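You operate a simulated robot arm through the tools that you are given. There is no shell and no other tool.

Carry out the task below with a simulated robot arm. There is one attempt and no reset: what you move stays moved.

JOB
Lock the paddle rod, then drain the big vat to about 300 litres.
Fine: push the rod in before locking it with the yellow catch; open the tube valve to see the level, hold the drain knob, shut the tube valve at the end. Where these are worked on the way, their far stop is far enough and under half their travel is too little: tube valve.

Only the result counts: the job must be done as asked and must still hold three seconds after the hand-in. Knocking over, shifting, dropping, spilling or breaking anything else fails it.

ROBOT AND FRAMES
A 6-joint arm with a three-finger gripper, fixed in place. Base frame: the origin is at the foot of the arm, x ahead of it, y to its left, z up. Units: m, rad, N and s.
Its first joint turns from -2.897 to 2.897 rad. Payload 4.89 kg.
The TCP is the grasp point between the finger pads, 0.03 m short of the fingertips. In the tool frame z runs along the fingers and y along their closing line. The gripper opens to 0.164 m. The gripper's body begins 0.125 m behind the TCP.
Orientation is told as [roll, pitch, yaw] about the base's x, y, z axes, in that order, counted from this pose: with the fingers straight down and closing along the base's y, the tool's x points along the base's -x, its y along +y and its z along -z.

CONTROLS
- The arm moves only by the tool nudge_tool. Its argument "steps" is text: rows parted by semicolons, each of 7 numbers parted by spaces: the shift along the tool's x, y, z in m, then the turn, a rotation vector about the tool's x, y, z in rad, then the closure, from 0 (fully open) to 1 (shut). In form: x y z wx wy wz hand; .... A call has 1 to 20 rows; each row shifts and turns the commanded pose from where the row before left it, along the tool's axes as they then stand. Each row takes 0.2 s and may step no farther than 0.05 m and 0.15 rad from the row before; otherwise, or with a gripper value out of range, the whole call is refused. A pose out of reach is approached as far as the arm can. The call stops where the force on the tool passes 70 N (or 10 N more than at its start, if that is more) or the arm is blocked; 0.2 s more then pass. Each finger travels about 0.108 m/s and halts on what it meets, pressing with about 25 N; the grip force reading is that of the motor and also rises with nothing between the fingers. The clock runs only during rows and for 0.2 s after the last one: add rows that do not move to give the fingers time. It gives the time, the measured TCP pose, the force on the tool (base axes), the opening and the grip force at its end, in the units of the frame above (readings bear some noise), with the torque about the TCP (base axes, N m) and any sound that the robot's microphone picked up.
- Cameras (640 x 400 px; columns grow to the right, rows downward): "scene" is fixed at [0.4014, 0.6492, 1.6908]; the picture's right is [-0.86, -0.51, 0.00], its down [-0.22, 0.37, -0.90] and it looks along [0.46, -0.77, -0.43] (base axes); focal length 325 px, centre (320, 200). "wrist" rides on the gripper at [0.076, -0.002, -0.152] in the tool frame; the picture's right is [0.02, 1.00, 0.00], its down [-0.88, 0.02, -0.47] and it looks along [-0.47, 0.01, 0.88] (tool axes); focal length 247 px, centre (320, 200). There is no depth. A picture from a camera that has moved, and an enlarged one, comes with that camera's place and axes in the base frame and with its lens.
- snapshot(camera): a new picture of that camera. No time passes.
- lift_body(by): slides the trunk up (or, below 0, down) by that many m; the arm rides with it, the base frame stays. It gives what a move gives, with no picture.
- close_up(camera, box): a new picture of the part [left, top, right, bottom] of that camera's present view, enlarged. No time passes.
- job_done(): hands the job in; it is judged then, once.

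Nothing tells you positions but the pictures and the camera data. Unless the task says otherwise, let go and move clear before handing in.

The tools are called after ">>>" as name(argument=value, ...) on one line, values as JSON. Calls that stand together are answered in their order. nudge_tool: Moves the arm, as the interface text tells. Its arguments: {"type":"object","properties":{"steps":{"type":"string"}},"required":["steps"]} The other tools are called the same way: lift_body (by) slides the trunk up or down; snapshot (camera) takes a picture; close_up (camera, box) takes an enlarged picture of a part of a camera's view; job_done () hands the job in.

At the start:

```text
time_s: 0.0
tool_pos: [0.5698, -0.2211, 1.5665]
orientation: [0.0, 0.001, 0.001]
force: [0.4, -0.2, -1.1]
wrist_torque: [-0.01, 0.01, -0.01]
width: 0.1641
gripper_force: 0.0
trunk travel left (down, up): [-0.175, 0.215]
```

scene: 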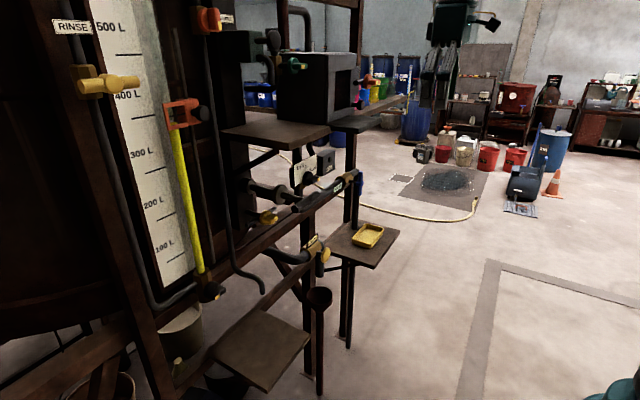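
wrist: 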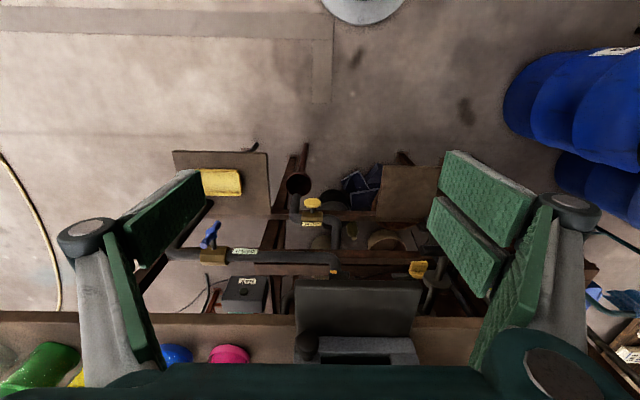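

I see a dim workshop with a vat on the left, a gauge board with litre marks, and a rig of pipes and valves below the gripper. I'll look closer before I move anything.

>>> close_up(camera="scene", box=[40, 0, 240, 125])

>>> close_up(camera="scene", box=[200, 150, 400, 275])

>>> close_up(camera="scene", box=[120, 180, 320, 305])

>>> close_up(camera="scene", box=[200, 0, 440, 150])

>>> close_up(camera="wrist", box=[160, 140, 480, 340])

```text
3.20 times, centred on (140, 62) of scene
camera zoom: at [0.4014, 0.6492, 1.6908], right [-0.86, -0.51, 0.0], down [-0.22, 0.37, -0.9], along [0.46, -0.77, -0.43], focal length 1041 px, centre (896, 640)
```

zoom: 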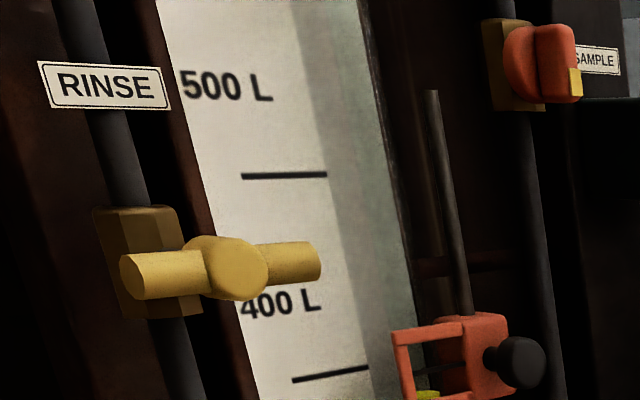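

```text
3.20 times, centred on (300, 212) of scene
camera zoom: at [0.4014, 0.6492, 1.6908], right [-0.86, -0.51, 0.0], down [-0.22, 0.37, -0.9], along [0.46, -0.77, -0.43], focal length 1041 px, centre (384, 160)
```

zoom: 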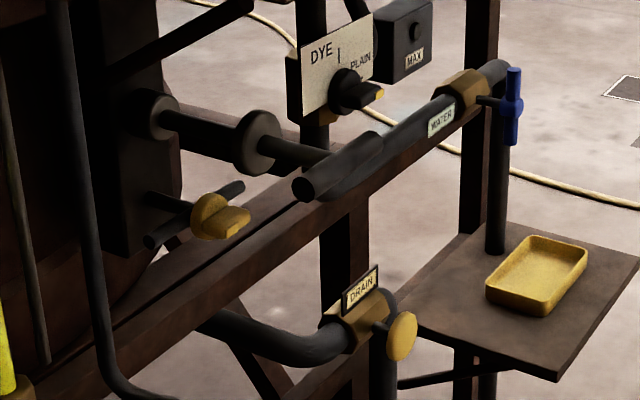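

```text
3.20 times, centred on (220, 242) of scene
camera zoom: at [0.4014, 0.6492, 1.6908], right [-0.86, -0.51, 0.0], down [-0.22, 0.37, -0.9], along [0.46, -0.77, -0.43], focal length 1041 px, centre (640, 64)
```

zoom: 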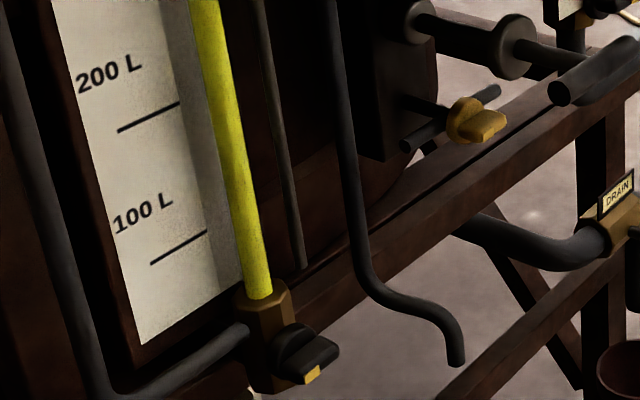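

```text
2.67 times, centred on (320, 75) of scene
camera zoom: at [0.4014, 0.6492, 1.6908], right [-0.86, -0.51, 0.0], down [-0.22, 0.37, -0.9], along [0.46, -0.77, -0.43], focal length 867 px, centre (320, 533)
```

zoom: 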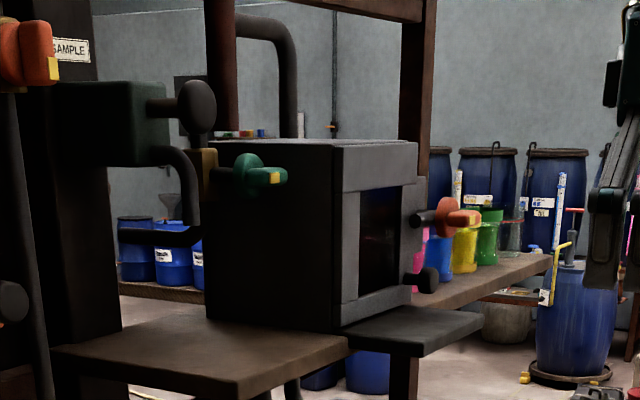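

```text
2.00 times, centred on (320, 240) of wrist
camera zoom: at [0.4924, -0.2232, 1.7173], right [-0.02, 1.0, 0.0], down [0.88, 0.02, 0.47], along [0.47, 0.01, -0.88], focal length 494 px, centre (320, 120)
```

zoom: 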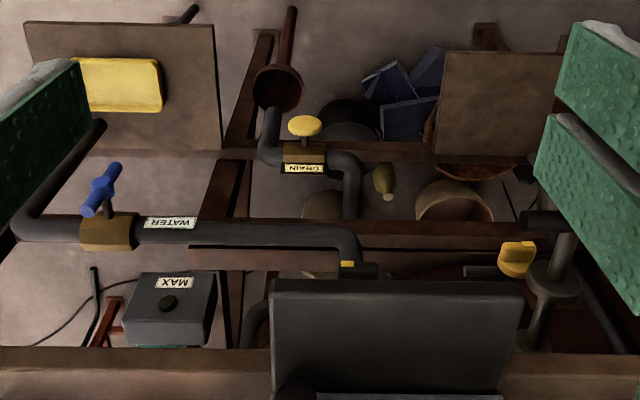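

The drain knob triangulates to about (0.90, -0.23, 0.98), sticking out toward the robot. Next I'll tilt the hand up so the wrist camera can look across the rig.

>>> nudge_tool(steps="0 0 0 0 -0.15 0 0; 0 0 0 0 -0.15 0 0; 0 0 0 0 -0.15 0 0; 0 0 0 0 -0.15 0 0")

>>> snapshot(camera="wrist")

>>> snapshot(camera="scene")

```text
time_s: 1.0
tool_pos: [0.5712, -0.223, 1.5652]
orientation: [0.001, -0.603, 0.0]
force: [0.1, -1.2, -1.0]
wrist_torque: [0.08, 0.12, 0.07]
width: 0.1639
gripper_force: 0.0
trunk travel left (down, up): [-0.175, 0.215]
```

```text
taken
camera wrist: at [0.4205, -0.2237, 1.647], right [-0.02, 1.0, -0.01], down [0.46, 0.02, 0.89], along [0.89, 0.01, -0.46], focal length 247 px, centre (320, 200)
```

wrist: 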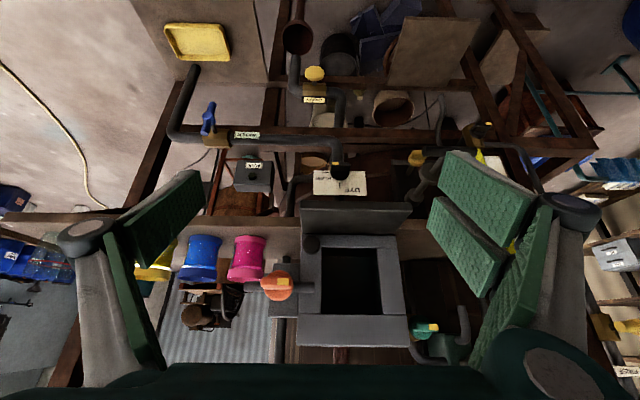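

```text
taken
```

scene: 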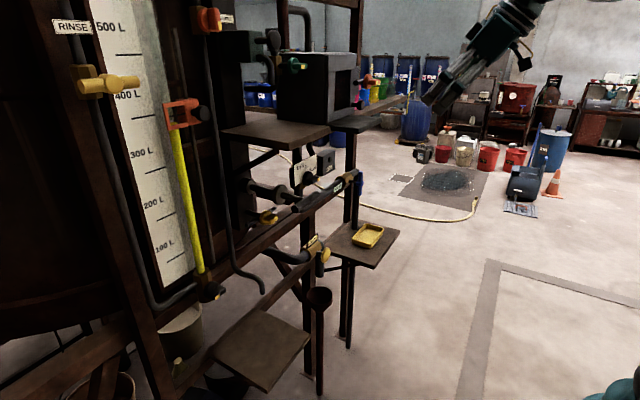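

The view from here is upside down, with the rig spread along y. I'll keep tilting and slide left (+y) to see the paddle rod, the tube valve and the gauge.

>>> nudge_tool(steps="0 0.04 -0.02 0 -0.15 0 0; 0 0.04 -0.02 0 -0.15 0 0; 0 0.04 -0.02 0 -0.15 0 0; 0 0.04 -0.02 0 0 0 0; 0 0.04 -0.02 0 0 0 0; 0 0.04 0 0 0 0 0; 0 0.04 0 0 0 0 0")

>>> snapshot(camera="wrist")

>>> snapshot(camera="scene")

```text
time_s: 2.6
tool_pos: [0.4956, 0.0542, 1.6315]
orientation: [-0.002, -1.051, -0.013]
force: [-3.5, 10.4, 0.1]
wrist_torque: [-0.89, -0.21, -1.42]
width: 0.1639
gripper_force: 0.0
trunk travel left (down, up): [-0.175, 0.215]
```

```text
taken
camera wrist: at [0.3245, 0.0543, 1.6392], right [0.0, 1.0, -0.02], down [0.03, 0.02, 1.0], along [1.0, 0.0, -0.03], focal length 247 px, centre (320, 200)
```

wrist: 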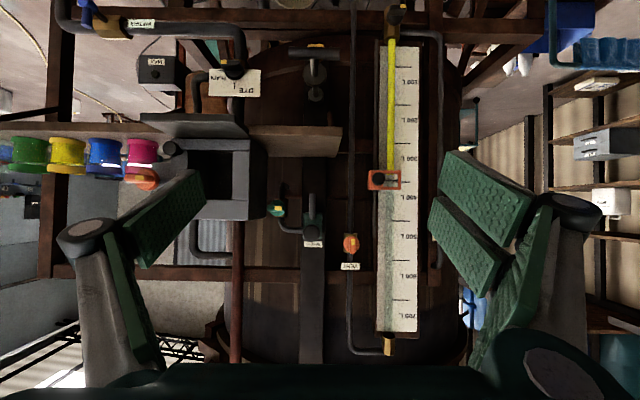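

```text
taken
```

scene: 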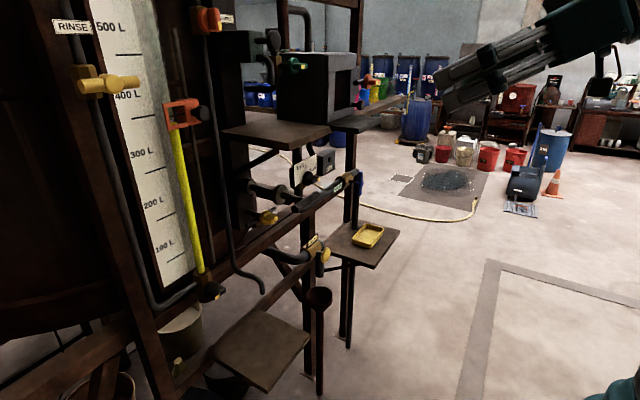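

Now I can see the gauge board, which runs to 700 L. The yellow column ends at an orange slider, and the rod is in the upper middle. I'll enlarge the details.

>>> close_up(camera="wrist", box=[340, 0, 460, 75])

>>> close_up(camera="wrist", box=[340, 130, 460, 205])

>>> close_up(camera="wrist", box=[240, 20, 400, 120])

>>> close_up(camera="wrist", box=[250, 180, 430, 360])

```text
5.33 times, centred on (400, 38) of wrist
camera zoom: at [0.3245, 0.0543, 1.6392], right [0.0, 1.0, -0.02], down [0.03, 0.02, 1.0], along [1.0, 0.0, -0.03], focal length 1317 px, centre (-107, 1067)
```

zoom: 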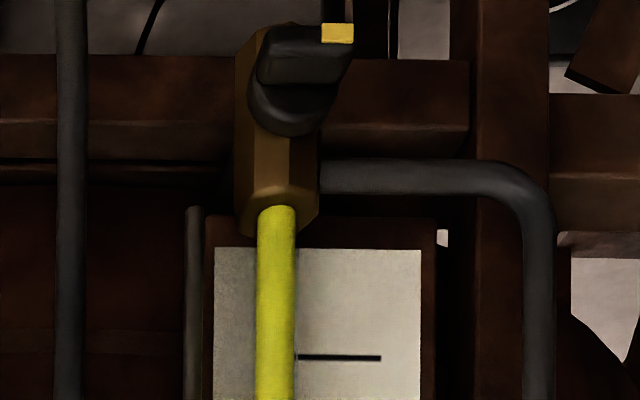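

```text
5.33 times, centred on (400, 168) of wrist
camera zoom: at [0.3245, 0.0543, 1.6392], right [0.0, 1.0, -0.02], down [0.03, 0.02, 1.0], along [1.0, 0.0, -0.03], focal length 1317 px, centre (-107, 373)
```

zoom: 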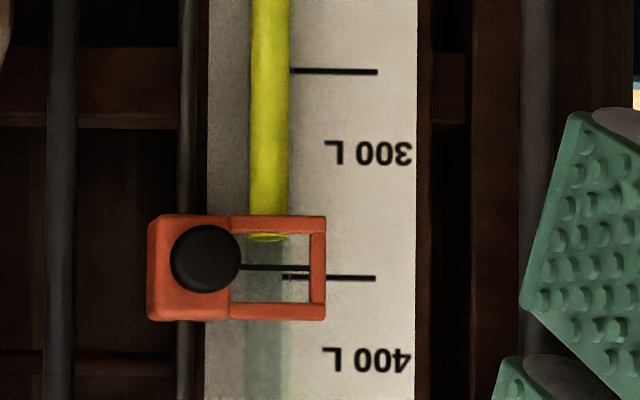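

```text
4.00 times, centred on (320, 70) of wrist
camera zoom: at [0.3245, 0.0543, 1.6392], right [0.0, 1.0, -0.02], down [0.03, 0.02, 1.0], along [1.0, 0.0, -0.03], focal length 988 px, centre (320, 720)
```

zoom: 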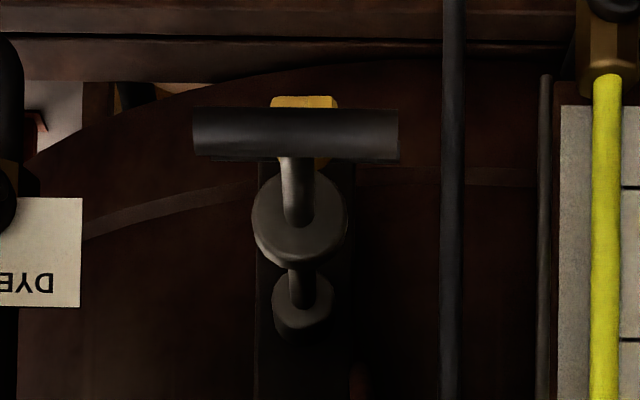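

```text
2.22 times, centred on (340, 270) of wrist
camera zoom: at [0.3245, 0.0543, 1.6392], right [0.0, 1.0, -0.02], down [0.03, 0.02, 1.0], along [1.0, 0.0, -0.03], focal length 549 px, centre (276, 44)
```

zoom: 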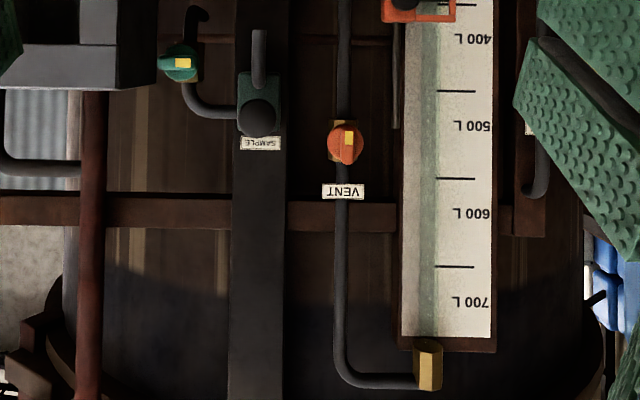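

The T-handle of the paddle rod is at about (0.805, 0.036, 1.333), and the yellow catch is below it at about (0.934, 0.034, 1.251). The black tube valve handle is near (0.95, 0.24, 1.14). I'll lower the camera to look at the catch mechanism up close.

>>> nudge_tool(steps="0.028 0.01 0.037 0 0 0 0; 0.028 0.01 0.037 0 0 0 0; 0.028 0.01 0.037 0 0 0 0; 0.028 0.01 0.037 0 0 0 0; 0.028 0.01 0.037 0 0 0 0; 0.028 0.01 0.037 0 0 0 0; 0.028 0.01 0.037 0 0 0 0; 0.028 0.01 0.037 0 0 0 0; 0.028 0.01 0.030 0 0 0 0")

>>> snapshot(camera="wrist")

>>> snapshot(camera="scene")

```text
time_s: 4.6
tool_pos: [0.6536, 0.1476, 1.2485]
orientation: [0.0, -1.049, 0.001]
force: [-1.7, -0.5, 0.8]
wrist_torque: [0.03, -0.11, 0.07]
width: 0.1639
gripper_force: 0.0
trunk travel left (down, up): [-0.175, 0.215]
```

```text
taken
camera wrist: at [0.481, 0.1459, 1.2575], right [-0.01, 1.0, -0.02], down [0.03, 0.02, 1.0], along [1.0, 0.01, -0.03], focal length 247 px, centre (320, 200)
```

wrist: 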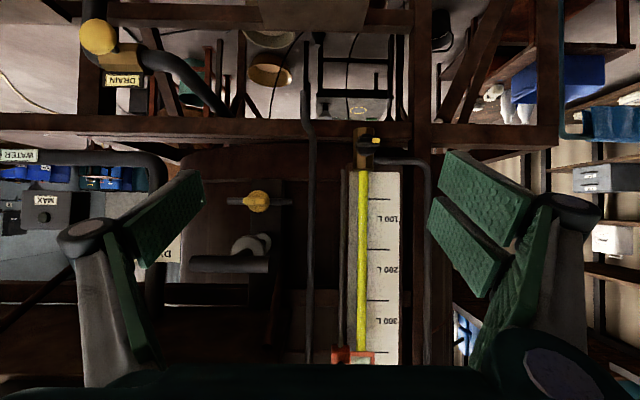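

```text
taken
```

scene: 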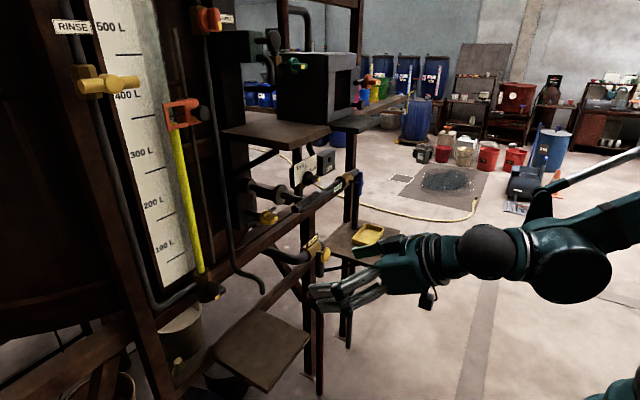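

>>> close_up(camera="wrist", box=[180, 170, 308, 250])

>>> close_up(camera="wrist", box=[340, 110, 404, 150])

>>> close_up(camera="scene", box=[230, 170, 326, 230])

>>> close_up(camera="wrist", box=[60, 0, 252, 120])

>>> close_up(camera="scene", box=[180, 260, 244, 300])

```text
5.00 times, centred on (244, 210) of wrist
camera zoom: at [0.481, 0.1459, 1.2575], right [-0.01, 1.0, -0.02], down [0.03, 0.02, 1.0], along [1.0, 0.01, -0.03], focal length 1235 px, centre (700, 150)
```

zoom: 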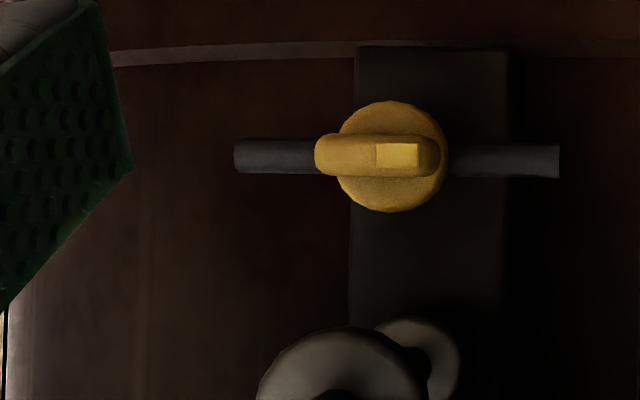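

```text
10.00 times, centred on (372, 130) of wrist
camera zoom: at [0.481, 0.1459, 1.2575], right [-0.01, 1.0, -0.02], down [0.03, 0.02, 1.0], along [1.0, 0.01, -0.03], focal length 2470 px, centre (-200, 900)
```

zoom: 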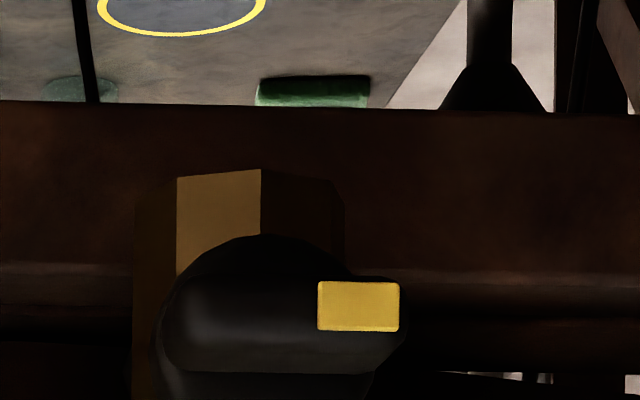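

```text
6.67 times, centred on (278, 200) of scene
camera zoom: at [0.4014, 0.6492, 1.6908], right [-0.86, -0.51, 0.0], down [-0.22, 0.37, -0.9], along [0.46, -0.77, -0.43], focal length 2168 px, centre (600, 200)
```

zoom: 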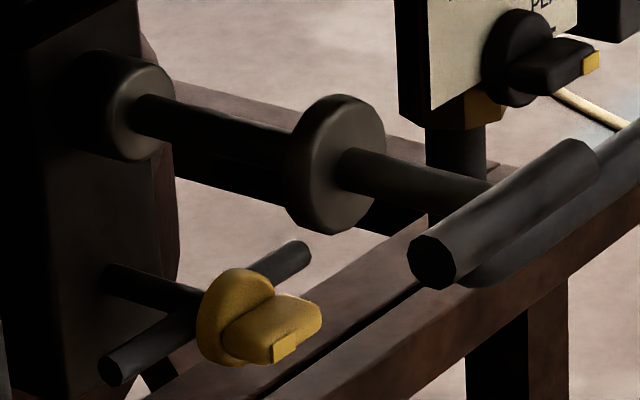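

```text
3.33 times, centred on (156, 60) of wrist
camera zoom: at [0.481, 0.1459, 1.2575], right [-0.01, 1.0, -0.02], down [0.03, 0.02, 1.0], along [1.0, 0.01, -0.03], focal length 823 px, centre (867, 667)
```

zoom: 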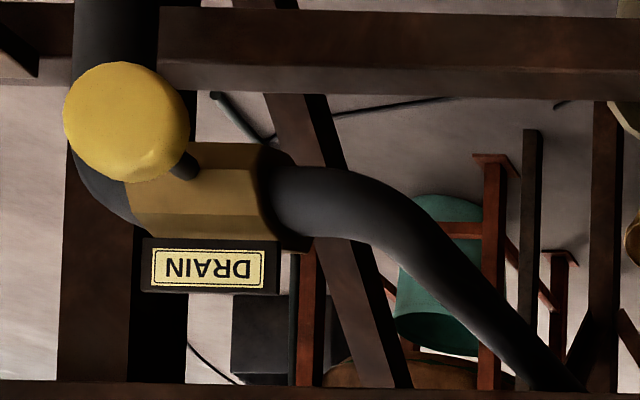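

```text
10.00 times, centred on (212, 280) of scene
camera zoom: at [0.4014, 0.6492, 1.6908], right [-0.86, -0.51, 0.0], down [-0.22, 0.37, -0.9], along [0.46, -0.77, -0.43], focal length 3252 px, centre (1400, -600)
```

zoom: 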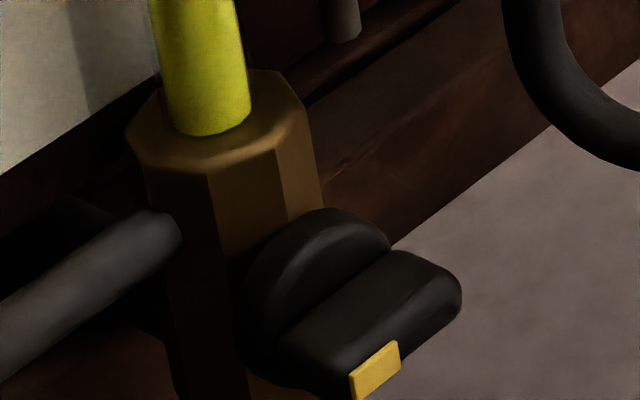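

I can read the mechanism now. The rod has a flange at x≈0.88. The catch is a cross bar at x≈0.965 with a yellow wing knob, so the flange has to go in past the bar before the bar is turned upright. I'll level the hand, close it, and line it up with the T-handle.

>>> nudge_tool(steps="0 0 0 0 -0.15 0 1; 0 0 0 0 -0.15 0 1; 0 0 0 0 -0.15 0 1; 0 0 0 0 -0.072 0 1; -0.02 -0.028 0.01 0 0 0 1; -0.02 -0.028 0.01 0 0 0 1; -0.02 -0.028 0.01 0 0 0 1; -0.025 -0.028 0.01 0 0 0 1; 0 0 0 0 0 0 1")

>>> snapshot(camera="scene")

>>> snapshot(camera="wrist")

```text
time_s: 6.6
tool_pos: [0.6906, 0.0378, 1.3339]
orientation: [-3.142, -1.57, 3.141]
force: [-0.8, -0.6, 0.1]
wrist_torque: [0.01, -0.05, -0.02]
width: 0.0
gripper_force: 24.8
trunk travel left (down, up): [-0.175, 0.215]
```

```text
taken
```

scene: 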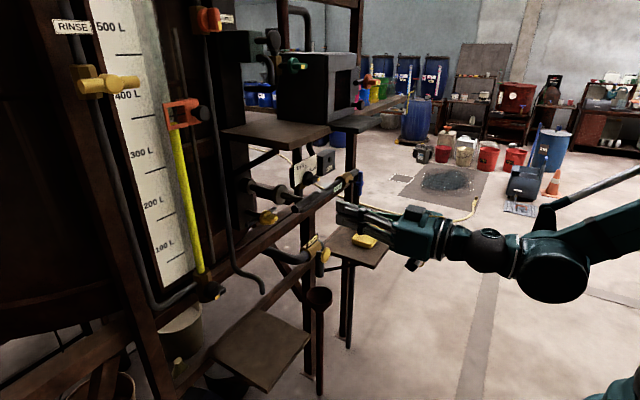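

```text
taken
camera wrist: at [0.5375, 0.0356, 1.2566], right [0.0, 1.0, -0.02], down [-0.47, 0.02, 0.88], along [0.88, 0.01, 0.47], focal length 247 px, centre (320, 200)
```

wrist: 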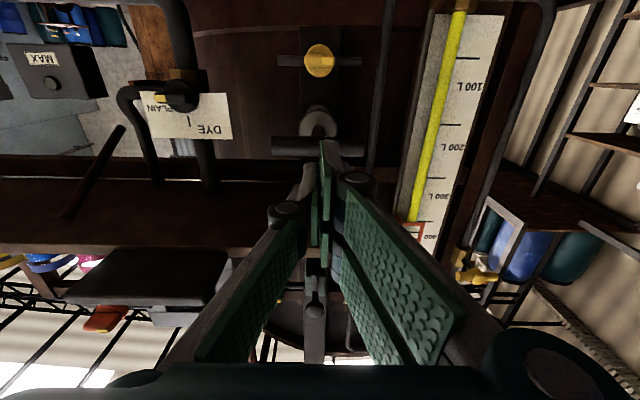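

The closed fingers are lined up with the T-handle at z≈1.333, y≈0.036. I'll push forward until it meets the stop.

>>> nudge_tool(steps="0 0 0.03 0 0 0 1; 0 0 0.03 0 0 0 1; 0 0 0.015 0 0 0 1; 0 0 0.015 0 0 0 1; 0 0 0.015 0 0 0 1; 0 0 0.015 0 0 0 1")

>>> snapshot(camera="scene")

>>> snapshot(camera="wrist")

```text
time_s: 8.0
tool_pos: [0.812, 0.0359, 1.3341]
orientation: [3.133, -1.571, -3.134]
force: [-0.8, 0.1, 0.4]
wrist_torque: [0.01, 0.02, 0.02]
width: 0.0
gripper_force: 25.1
trunk travel left (down, up): [-0.175, 0.215]
```

```text
taken
```

scene: 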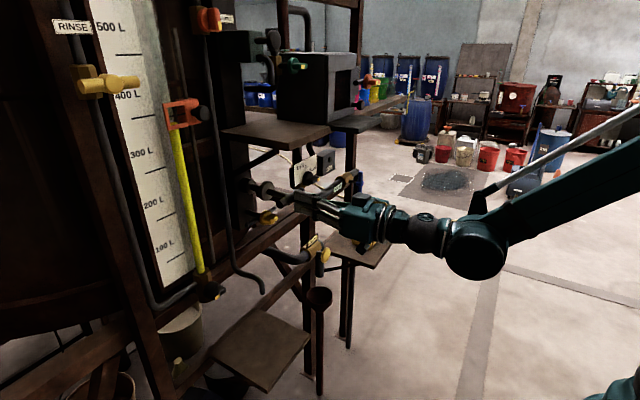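

```text
taken
camera wrist: at [0.6585, 0.0349, 1.2571], right [0.0, 1.0, -0.02], down [-0.47, 0.02, 0.88], along [0.88, 0.01, 0.47], focal length 247 px, centre (320, 200)
```

wrist: 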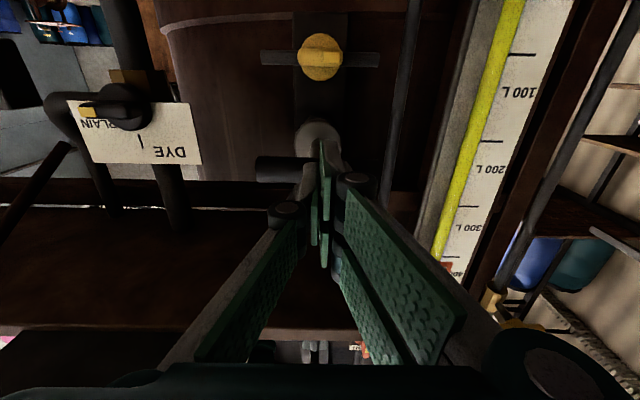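

>>> close_up(camera="scene", box=[230, 160, 390, 260])

>>> close_up(camera="wrist", box=[240, 100, 400, 200])

```text
4.00 times, centred on (310, 210) of scene
camera zoom: at [0.4014, 0.6492, 1.6908], right [-0.86, -0.51, 0.0], down [-0.22, 0.37, -0.9], along [0.46, -0.77, -0.43], focal length 1301 px, centre (360, 160)
```

zoom: 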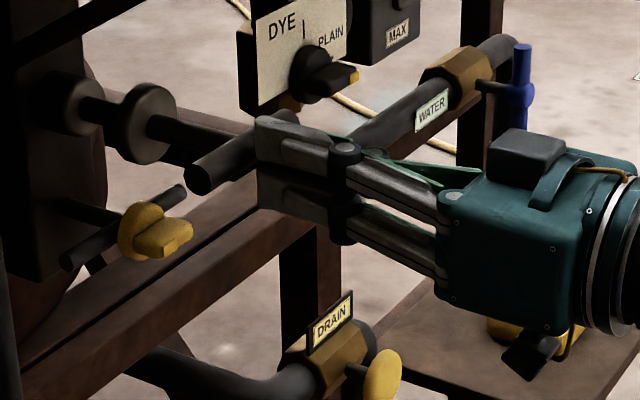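

```text
4.00 times, centred on (320, 150) of wrist
camera zoom: at [0.6585, 0.0349, 1.2571], right [0.0, 1.0, -0.02], down [-0.47, 0.02, 0.88], along [0.88, 0.01, 0.47], focal length 988 px, centre (320, 400)
```

zoom: 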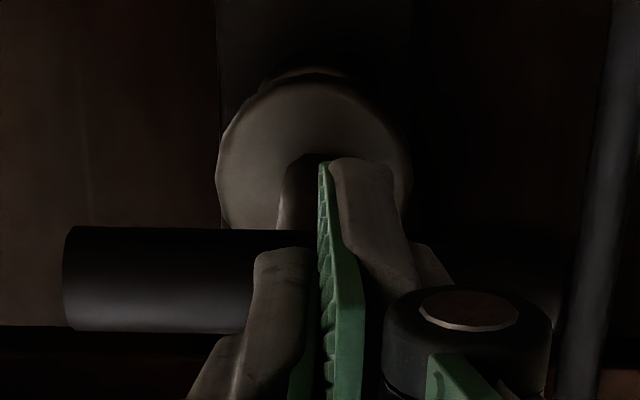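

The rod is sliding in easily, about 5 cm so far. I'll keep pushing until it stops.

>>> nudge_tool(steps="0 0 0.01 0 0 0 1; 0 0 0.01 0 0 0 1; 0 0 0.01 0 0 0 1; 0 0 0.01 0 0 0 1; 0 0 0.01 0 0 0 1; 0 0 0.01 0 0 0 1")

>>> close_up(camera="scene", box=[230, 160, 390, 260])

```text
time_s: 9.4
tool_pos: [0.8598, 0.0359, 1.334]
orientation: [2.986, -1.569, -2.987]
force: [-34.6, 0.3, 9.7]
wrist_torque: [0.03, -0.26, -0.07]
width: 0.0061
gripper_force: 44.8
trunk travel left (down, up): [-0.175, 0.215]
stopped in row 6: the force on the tool passed its limit at 90 N (the readings are from after the stop); the commanded pose is now the measured one
```

```text
4.00 times, centred on (310, 210) of scene
camera zoom: at [0.4014, 0.6492, 1.6908], right [-0.86, -0.51, 0.0], down [-0.22, 0.37, -0.9], along [0.46, -0.77, -0.43], focal length 1301 px, centre (360, 160)
```

zoom: 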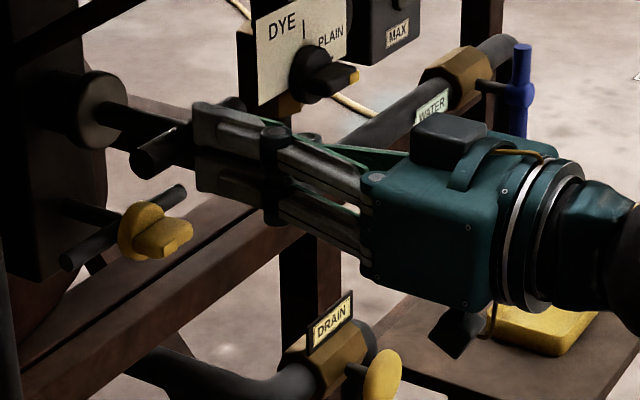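

The flange is now against its guide collar, so the rod is fully in. I'll back off, drop to the catch height (z≈1.248), and roll the hand so the fingers can close vertically on the yellow wing.

>>> nudge_tool(steps="0 0 -0.02 0 0 0 1; 0 0 -0.03 0 0 0 1; 0 0 -0.04 0 0 0 1; 0.043 0 0 0 0 0 1; 0.043 0 0 0 0 0 0.75; 0 0 0 0 0 -0.15 0.75; 0 0 0 0 0 -0.15 0.75; 0 0 0 0 0 -0.15 0.75; 0 0 0 0 0 -0.15 0.75; 0 0 0 0 0 -0.15 0.75; 0 0 0 0 0 -0.15 0.75; 0 0 0 0 0 -0.15 0.75; 0 0 0 0 0 -0.15 0.75; 0 0 0 0 0 -0.15 0.75; 0 0 0 0 0 -0.15 0.75; 0 0 0 0 0 -0.071 0.75; 0 0 0 0 0 0 0.75")

>>> snapshot(camera="scene")

>>> snapshot(camera="wrist")

```text
time_s: 13.0
tool_pos: [0.776, 0.0368, 1.2459]
orientation: [-1.57, 0.001, 1.57]
force: [0.5, 0.0, 0.2]
wrist_torque: [-0.01, -0.02, 0.01]
width: 0.0412
gripper_force: 0.0
trunk travel left (down, up): [-0.175, 0.215]
```

```text
taken
```

scene: 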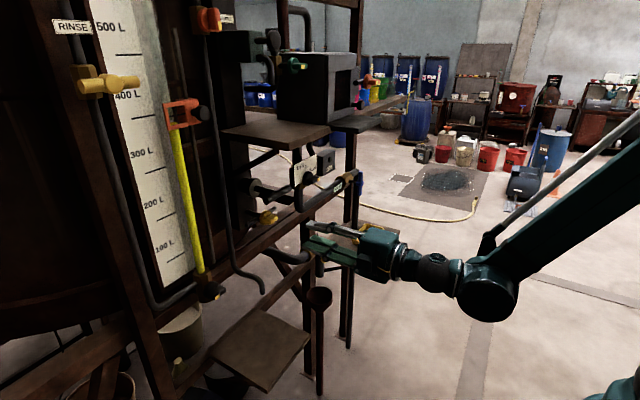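

```text
taken
camera wrist: at [0.6216, -0.0402, 1.2466], right [0.0, -0.02, -1.0], down [-0.47, 0.88, -0.02], along [0.88, 0.47, -0.01], focal length 247 px, centre (320, 200)
```

wrist: 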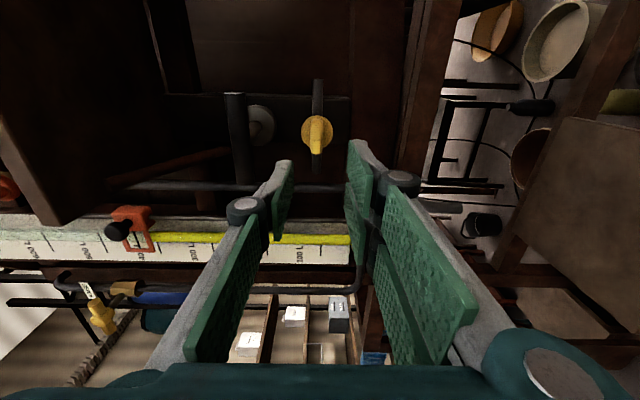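

The rod stayed in. I'll check the catch alignment up close before moving in.

>>> close_up(camera="wrist", box=[256, 70, 384, 150])

>>> close_up(camera="scene", box=[230, 165, 358, 245])

```text
5.00 times, centred on (320, 110) of wrist
camera zoom: at [0.6216, -0.0402, 1.2466], right [0.0, -0.02, -1.0], down [-0.47, 0.88, -0.02], along [0.88, 0.47, -0.01], focal length 1235 px, centre (320, 650)
```

zoom: 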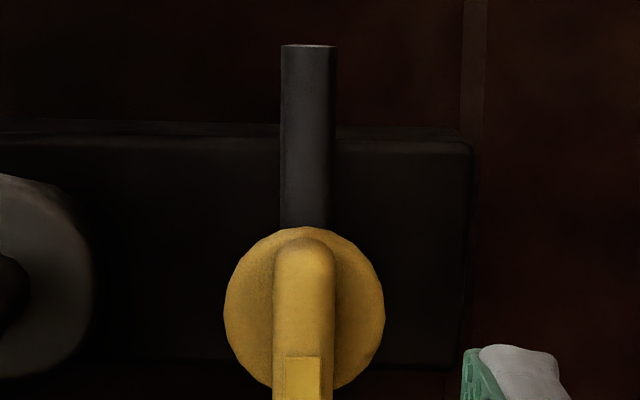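

```text
5.00 times, centred on (294, 205) of scene
camera zoom: at [0.4014, 0.6492, 1.6908], right [-0.86, -0.51, 0.0], down [-0.22, 0.37, -0.9], along [0.46, -0.77, -0.43], focal length 1626 px, centre (450, 175)
```

zoom: 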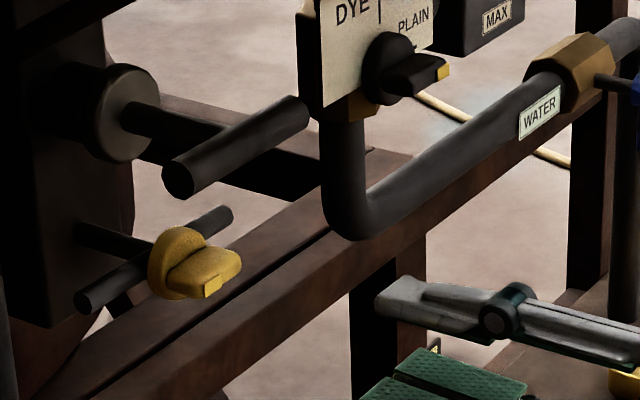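

The catch axis is at about y=0.0345, z=1.2485, and the wing spans x≈0.91–0.94. I'll move the open fingers around it with small corrections.

>>> nudge_tool(steps="0.0023 -0.0026 0.03 0 0 0 0.75; 0 0 0.03 0 0 0 0.75; 0 0 0.03 0 0 0 0.75; 0 0 0.02 0 0 0 0.75; 0 0 0.01 0 0 0 0.75; 0 0 0 0 0 0 0.75")

>>> snapshot(camera="wrist")

>>> close_up(camera="scene", box=[230, 165, 358, 245])

```text
time_s: 14.4
tool_pos: [0.8936, 0.0339, 1.2494]
orientation: [-1.571, 0.0, 1.571]
force: [0.6, -0.1, 0.0]
wrist_torque: [0.01, -0.02, -0.01]
width: 0.041
gripper_force: 0.1
trunk travel left (down, up): [-0.175, 0.215]
```

```text
taken
camera wrist: at [0.7407, -0.0425, 1.2502], right [0.0, -0.02, -1.0], down [-0.47, 0.88, -0.02], along [0.88, 0.47, -0.01], focal length 247 px, centre (320, 200)
```

wrist: 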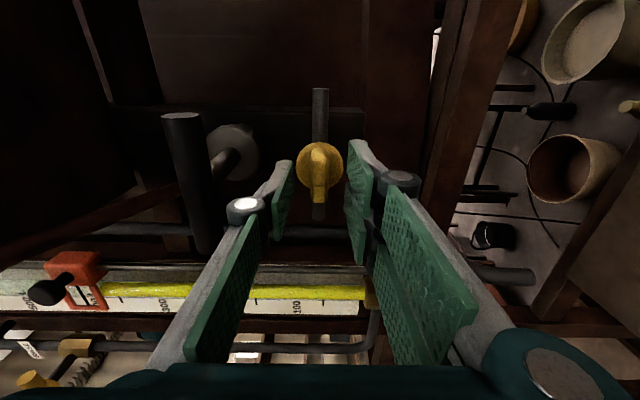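

```text
5.00 times, centred on (294, 205) of scene
camera zoom: at [0.4014, 0.6492, 1.6908], right [-0.86, -0.51, 0.0], down [-0.22, 0.37, -0.9], along [0.46, -0.77, -0.43], focal length 1626 px, centre (450, 175)
```

zoom: 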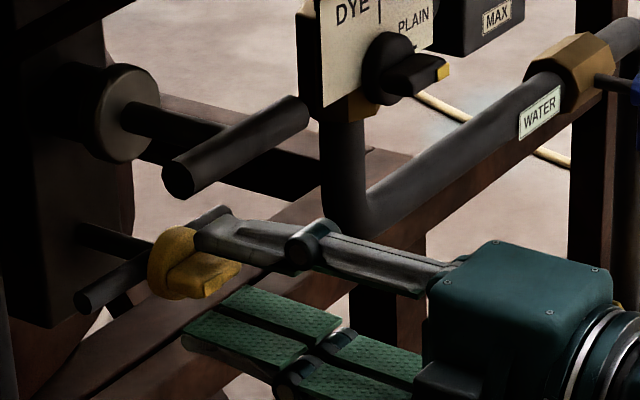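

The wing sits between the fingers. I'll advance slightly and close on it.

>>> nudge_tool(steps="0 0 0.01 0 0 0 0.75; 0 0 0 0 0 0 1; 0 0 0 0 0 0 1; 0 0 0 0 0 0 1")

>>> close_up(camera="wrist", box=[256, 110, 384, 190])

>>> close_up(camera="scene", box=[230, 165, 358, 245])

```text
time_s: 15.4
tool_pos: [0.905, 0.0346, 1.25]
orientation: [-1.57, -0.001, 1.569]
force: [18.1, 0.2, 31.6]
wrist_torque: [-0.02, -0.83, 0.06]
width: 0.0149
gripper_force: 45.1
trunk travel left (down, up): [-0.175, 0.215]
```

```text
5.00 times, centred on (320, 150) of wrist
camera zoom: at [0.7516, -0.0417, 1.2504], right [0.0, -0.02, -1.0], down [-0.47, 0.88, -0.02], along [0.88, 0.47, -0.01], focal length 1235 px, centre (320, 450)
```

zoom: 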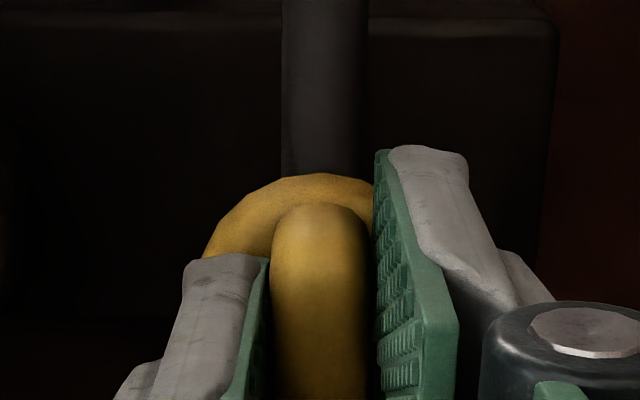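

```text
5.00 times, centred on (294, 205) of scene
camera zoom: at [0.4014, 0.6492, 1.6908], right [-0.86, -0.51, 0.0], down [-0.22, 0.37, -0.9], along [0.46, -0.77, -0.43], focal length 1626 px, centre (450, 175)
```

zoom: 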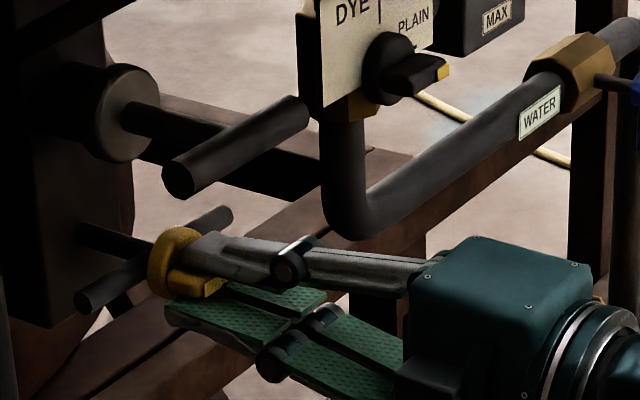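

I have the wing, at 15 mm width, but there's a 32 N upward side force, so the wing axis sits slightly above my centre. I'll raise the hand a little to unload it.

>>> nudge_tool(steps="0 -0.001 0 0 0 0 1; 0 0 0 0 0 0 1")

```text
time_s: 16.0
tool_pos: [0.9047, 0.0352, 1.2505]
orientation: [-1.572, 0.001, 1.572]
force: [18.1, 1.9, 15.2]
wrist_torque: [-0.04, -0.41, -0.23]
width: 0.0147
gripper_force: 45.1
trunk travel left (down, up): [-0.175, 0.215]
```

>>> nudge_tool(steps="0 -0.001 0.001 0 0 0 1; 0 0 0 0 0 0.05 1; 0 0 0 0 0 0.05 1; 0 0 0 0 0 0 1")

>>> close_up(camera="wrist", box=[256, 110, 384, 190])

>>> close_up(camera="scene", box=[230, 165, 358, 245])

```text
time_s: 17.0
tool_pos: [0.904, 0.0347, 1.2488]
orientation: [-1.57, -0.103, 1.572]
force: [-29.3, 4.5, -44.1]
wrist_torque: [-0.01, 1.27, 0.1]
width: 0.0147
gripper_force: 44.9
trunk travel left (down, up): [-0.175, 0.215]
```

```text
5.00 times, centred on (320, 150) of wrist
camera zoom: at [0.7516, -0.0415, 1.2431], right [0.0, 0.08, -1.0], down [-0.47, 0.88, 0.07], along [0.88, 0.47, 0.04], focal length 1235 px, centre (320, 450)
```

zoom: 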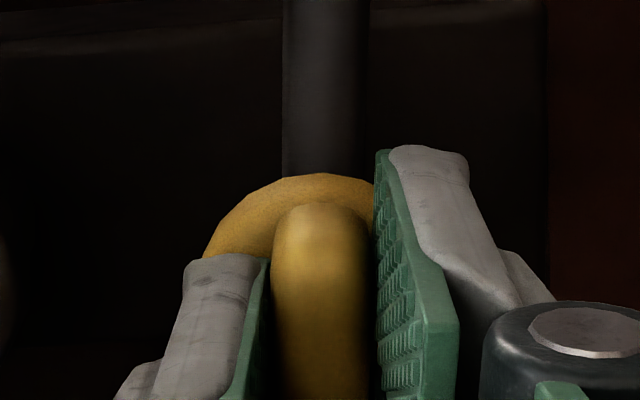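

```text
5.00 times, centred on (294, 205) of scene
camera zoom: at [0.4014, 0.6492, 1.6908], right [-0.86, -0.51, 0.0], down [-0.22, 0.37, -0.9], along [0.46, -0.77, -0.43], focal length 1626 px, centre (450, 175)
```

zoom: 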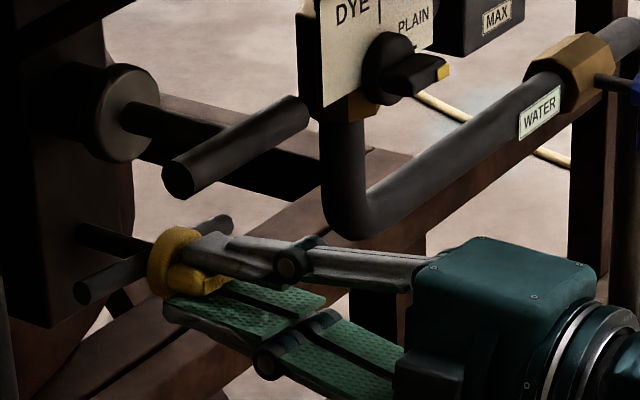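

The bar turns with the hand without resistance, tick end going up. I'll ease the side forces, then continue turning.

>>> nudge_tool(steps="0 0.0015 -0.0006 0 0 0 1; 0 0 0 0 0 0 1")

```text
time_s: 17.6
tool_pos: [0.9062, 0.0346, 1.2497]
orientation: [-1.57, -0.1, 1.57]
force: [-14.6, 4.9, -7.5]
wrist_torque: [0.02, 0.18, 0.38]
width: 0.0147
gripper_force: 44.8
trunk travel left (down, up): [-0.175, 0.215]
```

>>> nudge_tool(steps="0 0 -0.0005 0 0 0.1 1; 0 0 0 0 0 0.1 1; 0 0 0 0 0 0.1 1; 0 0 0 0 0 0.1 1; 0 0 0 0 0 0 1")

>>> close_up(camera="scene", box=[230, 165, 358, 245])

```text
time_s: 18.8
tool_pos: [0.9058, 0.035, 1.2496]
orientation: [-1.571, -0.501, 1.572]
force: [14.3, 5.8, 20.3]
wrist_torque: [0.01, -0.4, -0.18]
width: 0.015
gripper_force: 44.9
trunk travel left (down, up): [-0.175, 0.215]
```

```text
5.00 times, centred on (294, 205) of scene
camera zoom: at [0.4014, 0.6492, 1.6908], right [-0.86, -0.51, 0.0], down [-0.22, 0.37, -0.9], along [0.46, -0.77, -0.43], focal length 1626 px, centre (450, 175)
```

zoom: 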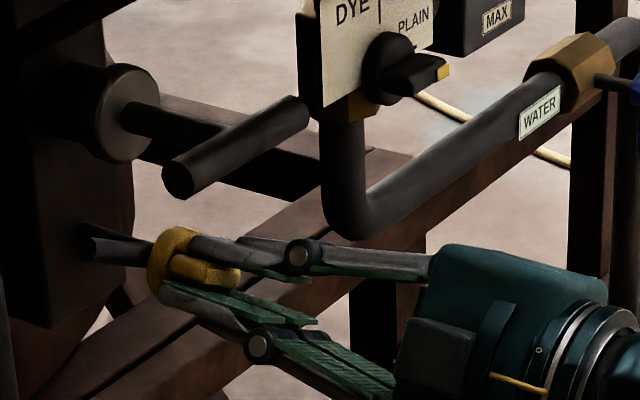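

The bar is following. I'll carry on turning toward upright.

>>> nudge_tool(steps="0 0 0 0 0 0.12 1; 0 0 0 0 0 0.12 1; 0 0 0 0 0 0.12 1; 0 0 0 0 0 0.12 1; 0 0 0 0 0 0 1")

>>> close_up(camera="scene", box=[230, 165, 358, 245])

```text
time_s: 20.0
tool_pos: [0.9044, 0.0338, 1.2483]
orientation: [-1.573, -0.982, 1.572]
force: [20.0, 6.0, 32.2]
wrist_torque: [0.0, -0.85, 0.15]
width: 0.0148
gripper_force: 44.7
trunk travel left (down, up): [-0.175, 0.215]
```

```text
5.00 times, centred on (294, 205) of scene
camera zoom: at [0.4014, 0.6492, 1.6908], right [-0.86, -0.51, 0.0], down [-0.22, 0.37, -0.9], along [0.46, -0.77, -0.43], focal length 1626 px, centre (450, 175)
```

zoom: 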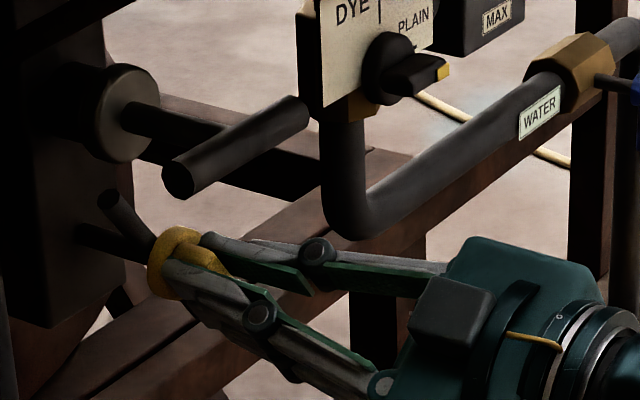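

>>> nudge_tool(steps="-0.0015 0 0 0 0 0.05 1; 0 0 0 0 0 0.1 1; 0 0 0 0 0 0.1 1; 0 0 0 0 0 0.1 1; 0 0 0 0 0 0 1")

>>> close_up(camera="scene", box=[230, 165, 358, 245])

```text
time_s: 21.2
tool_pos: [0.9044, 0.0337, 1.2503]
orientation: [-1.57, -1.331, 1.568]
force: [-15.6, -6.4, -34.5]
wrist_torque: [0.0, 0.81, -0.06]
width: 0.0144
gripper_force: 45.0
trunk travel left (down, up): [-0.175, 0.215]
```

```text
5.00 times, centred on (294, 205) of scene
camera zoom: at [0.4014, 0.6492, 1.6908], right [-0.86, -0.51, 0.0], down [-0.22, 0.37, -0.9], along [0.46, -0.77, -0.43], focal length 1626 px, centre (450, 175)
```

zoom: 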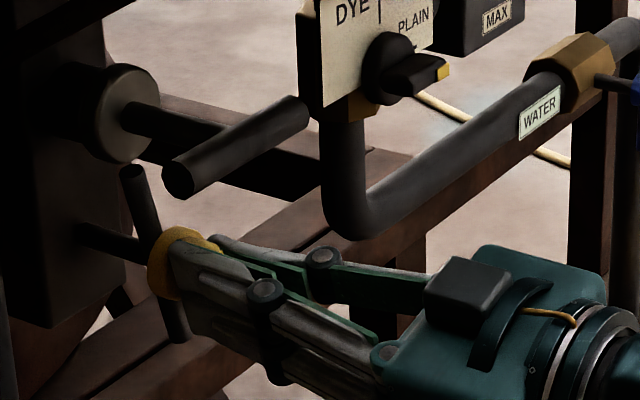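

>>> nudge_tool(steps="0.001 0 0 0 0 0.08 1; 0 0 0 0 0 0.08 1; 0 0 0 0 0 0.08 1; 0 0 0 0 0 0 1")

>>> close_up(camera="scene", box=[230, 165, 358, 245])

>>> snapshot(camera="wrist")

```text
time_s: 22.2
tool_pos: [0.9043, 0.0353, 1.2499]
orientation: [1.878, -1.569, -1.881]
force: [-19.3, -6.1, -20.8]
wrist_torque: [-0.03, 0.6, -0.1]
width: 0.0151
gripper_force: 44.7
trunk travel left (down, up): [-0.175, 0.215]
```

```text
5.00 times, centred on (294, 205) of scene
camera zoom: at [0.4014, 0.6492, 1.6908], right [-0.86, -0.51, 0.0], down [-0.22, 0.37, -0.9], along [0.46, -0.77, -0.43], focal length 1626 px, centre (450, 175)
```

zoom: 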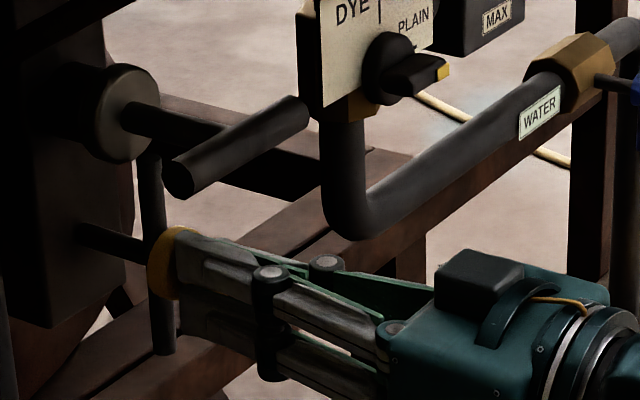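

```text
taken
camera wrist: at [0.7512, 0.0333, 1.172], right [0.0, 1.0, -0.02], down [-0.47, 0.02, 0.88], along [0.88, 0.01, 0.47], focal length 247 px, centre (320, 200)
```

wrist: 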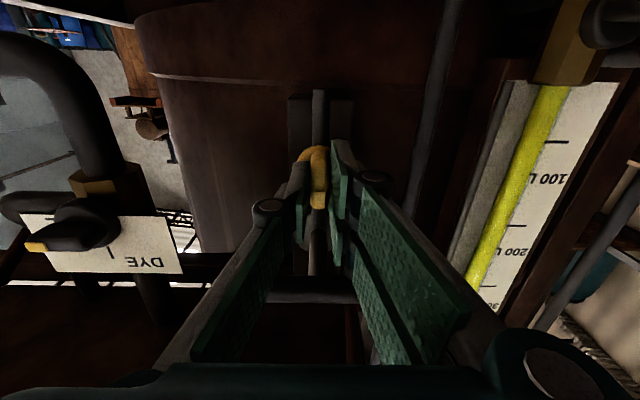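

The bar is upright. I'll check gently whether there's an end stop just beyond this.

>>> nudge_tool(steps="0.0005 0 -0.0005 0 0 0.05 1; 0 0 0 0 0 0.05 1; 0 0 0 0 0 0 1")

>>> close_up(camera="scene", box=[230, 165, 358, 245])

>>> close_up(camera="wrist", box=[256, 80, 384, 160])

```text
time_s: 23.0
tool_pos: [0.9047, 0.0363, 1.25]
orientation: [1.576, -1.471, -1.577]
force: [8.6, -0.5, 15.9]
wrist_torque: [-1.72, -0.38, 0.0]
width: 0.017
gripper_force: 44.5
trunk travel left (down, up): [-0.175, 0.215]
```

```text
5.00 times, centred on (294, 205) of scene
camera zoom: at [0.4014, 0.6492, 1.6908], right [-0.86, -0.51, 0.0], down [-0.22, 0.37, -0.9], along [0.46, -0.77, -0.43], focal length 1626 px, centre (450, 175)
```

zoom: 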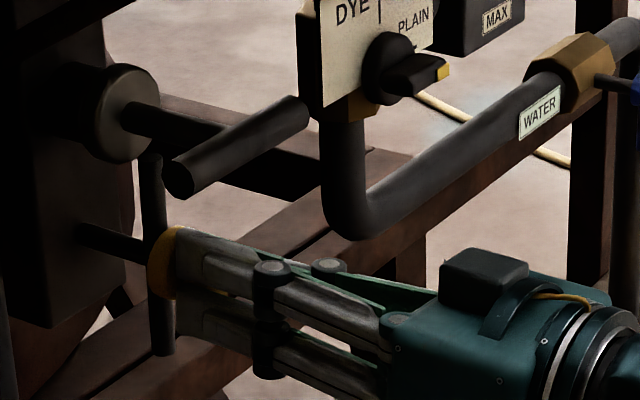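

```text
5.00 times, centred on (320, 120) of wrist
camera zoom: at [0.751, 0.041, 1.1724], right [0.0, 1.0, 0.08], down [-0.47, -0.07, 0.88], along [0.88, -0.04, 0.47], focal length 1235 px, centre (320, 600)
```

zoom: 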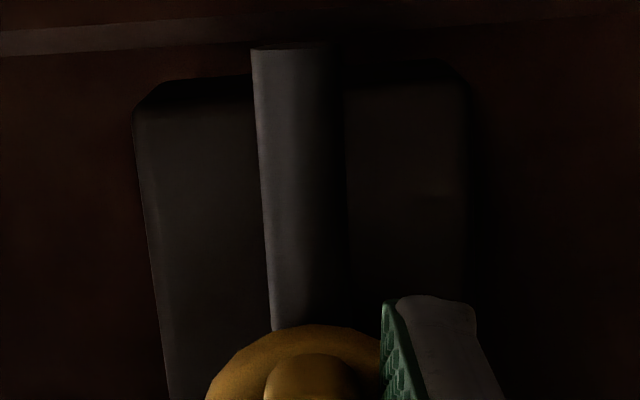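

The reaction torque is −1.7 N·m, so the catch is at its end stop with the bar upright. I'll unwind the overtwist, release, and retreat.

>>> nudge_tool(steps="0 0 0 0 0 -0.05 1; 0 0 0 0 0 -0.05 1; 0 0 0 0 0 0 0.9; 0 0 0 0 0 0 0.75; 0 0 0 0 0 0 0.7; 0 0 -0.02 0 0 0 0.7; 0 0 -0.04 0 0 0 0.7; 0 0 -0.04 0 0 0 0.7; 0 0 -0.04 0 0 0 0.7; 0 0 -0.03 0 0 0 0.7; 0 0 0 0 0 0 0.7")

>>> snapshot(camera="wrist")

>>> close_up(camera="scene", box=[200, 150, 360, 250])

```text
time_s: 25.4
tool_pos: [0.7334, 0.0357, 1.2479]
orientation: [-3.024, -1.569, 3.026]
force: [-0.9, 0.0, 0.6]
wrist_torque: [0.0, 0.03, 0.03]
width: 0.049
gripper_force: 0.1
trunk travel left (down, up): [-0.175, 0.215]
```

```text
taken
camera wrist: at [0.58, 0.0338, 1.1703], right [0.0, 1.0, -0.02], down [-0.47, 0.02, 0.88], along [0.88, 0.01, 0.47], focal length 247 px, centre (320, 200)
```

wrist: 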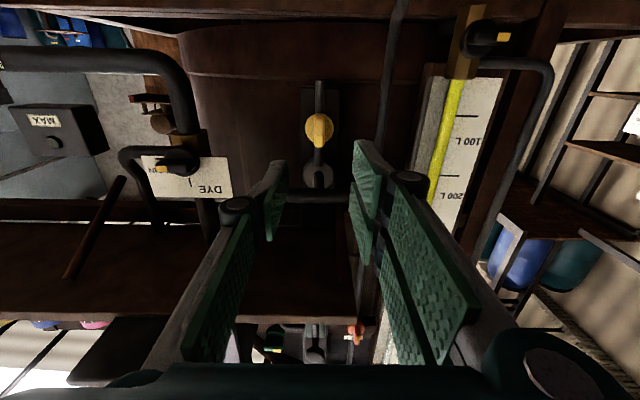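

```text
4.00 times, centred on (280, 200) of scene
camera zoom: at [0.4014, 0.6492, 1.6908], right [-0.86, -0.51, 0.0], down [-0.22, 0.37, -0.9], along [0.46, -0.77, -0.43], focal length 1301 px, centre (480, 200)
```

zoom: 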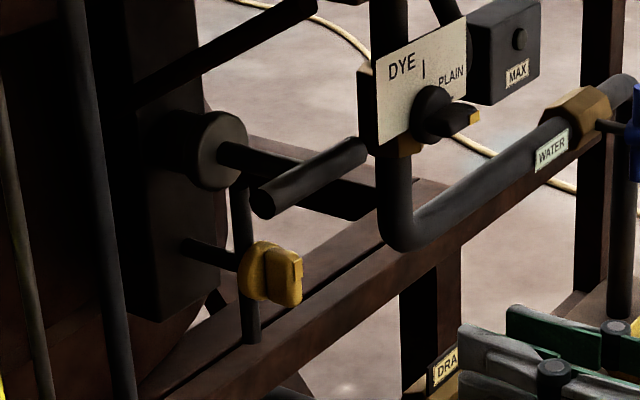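

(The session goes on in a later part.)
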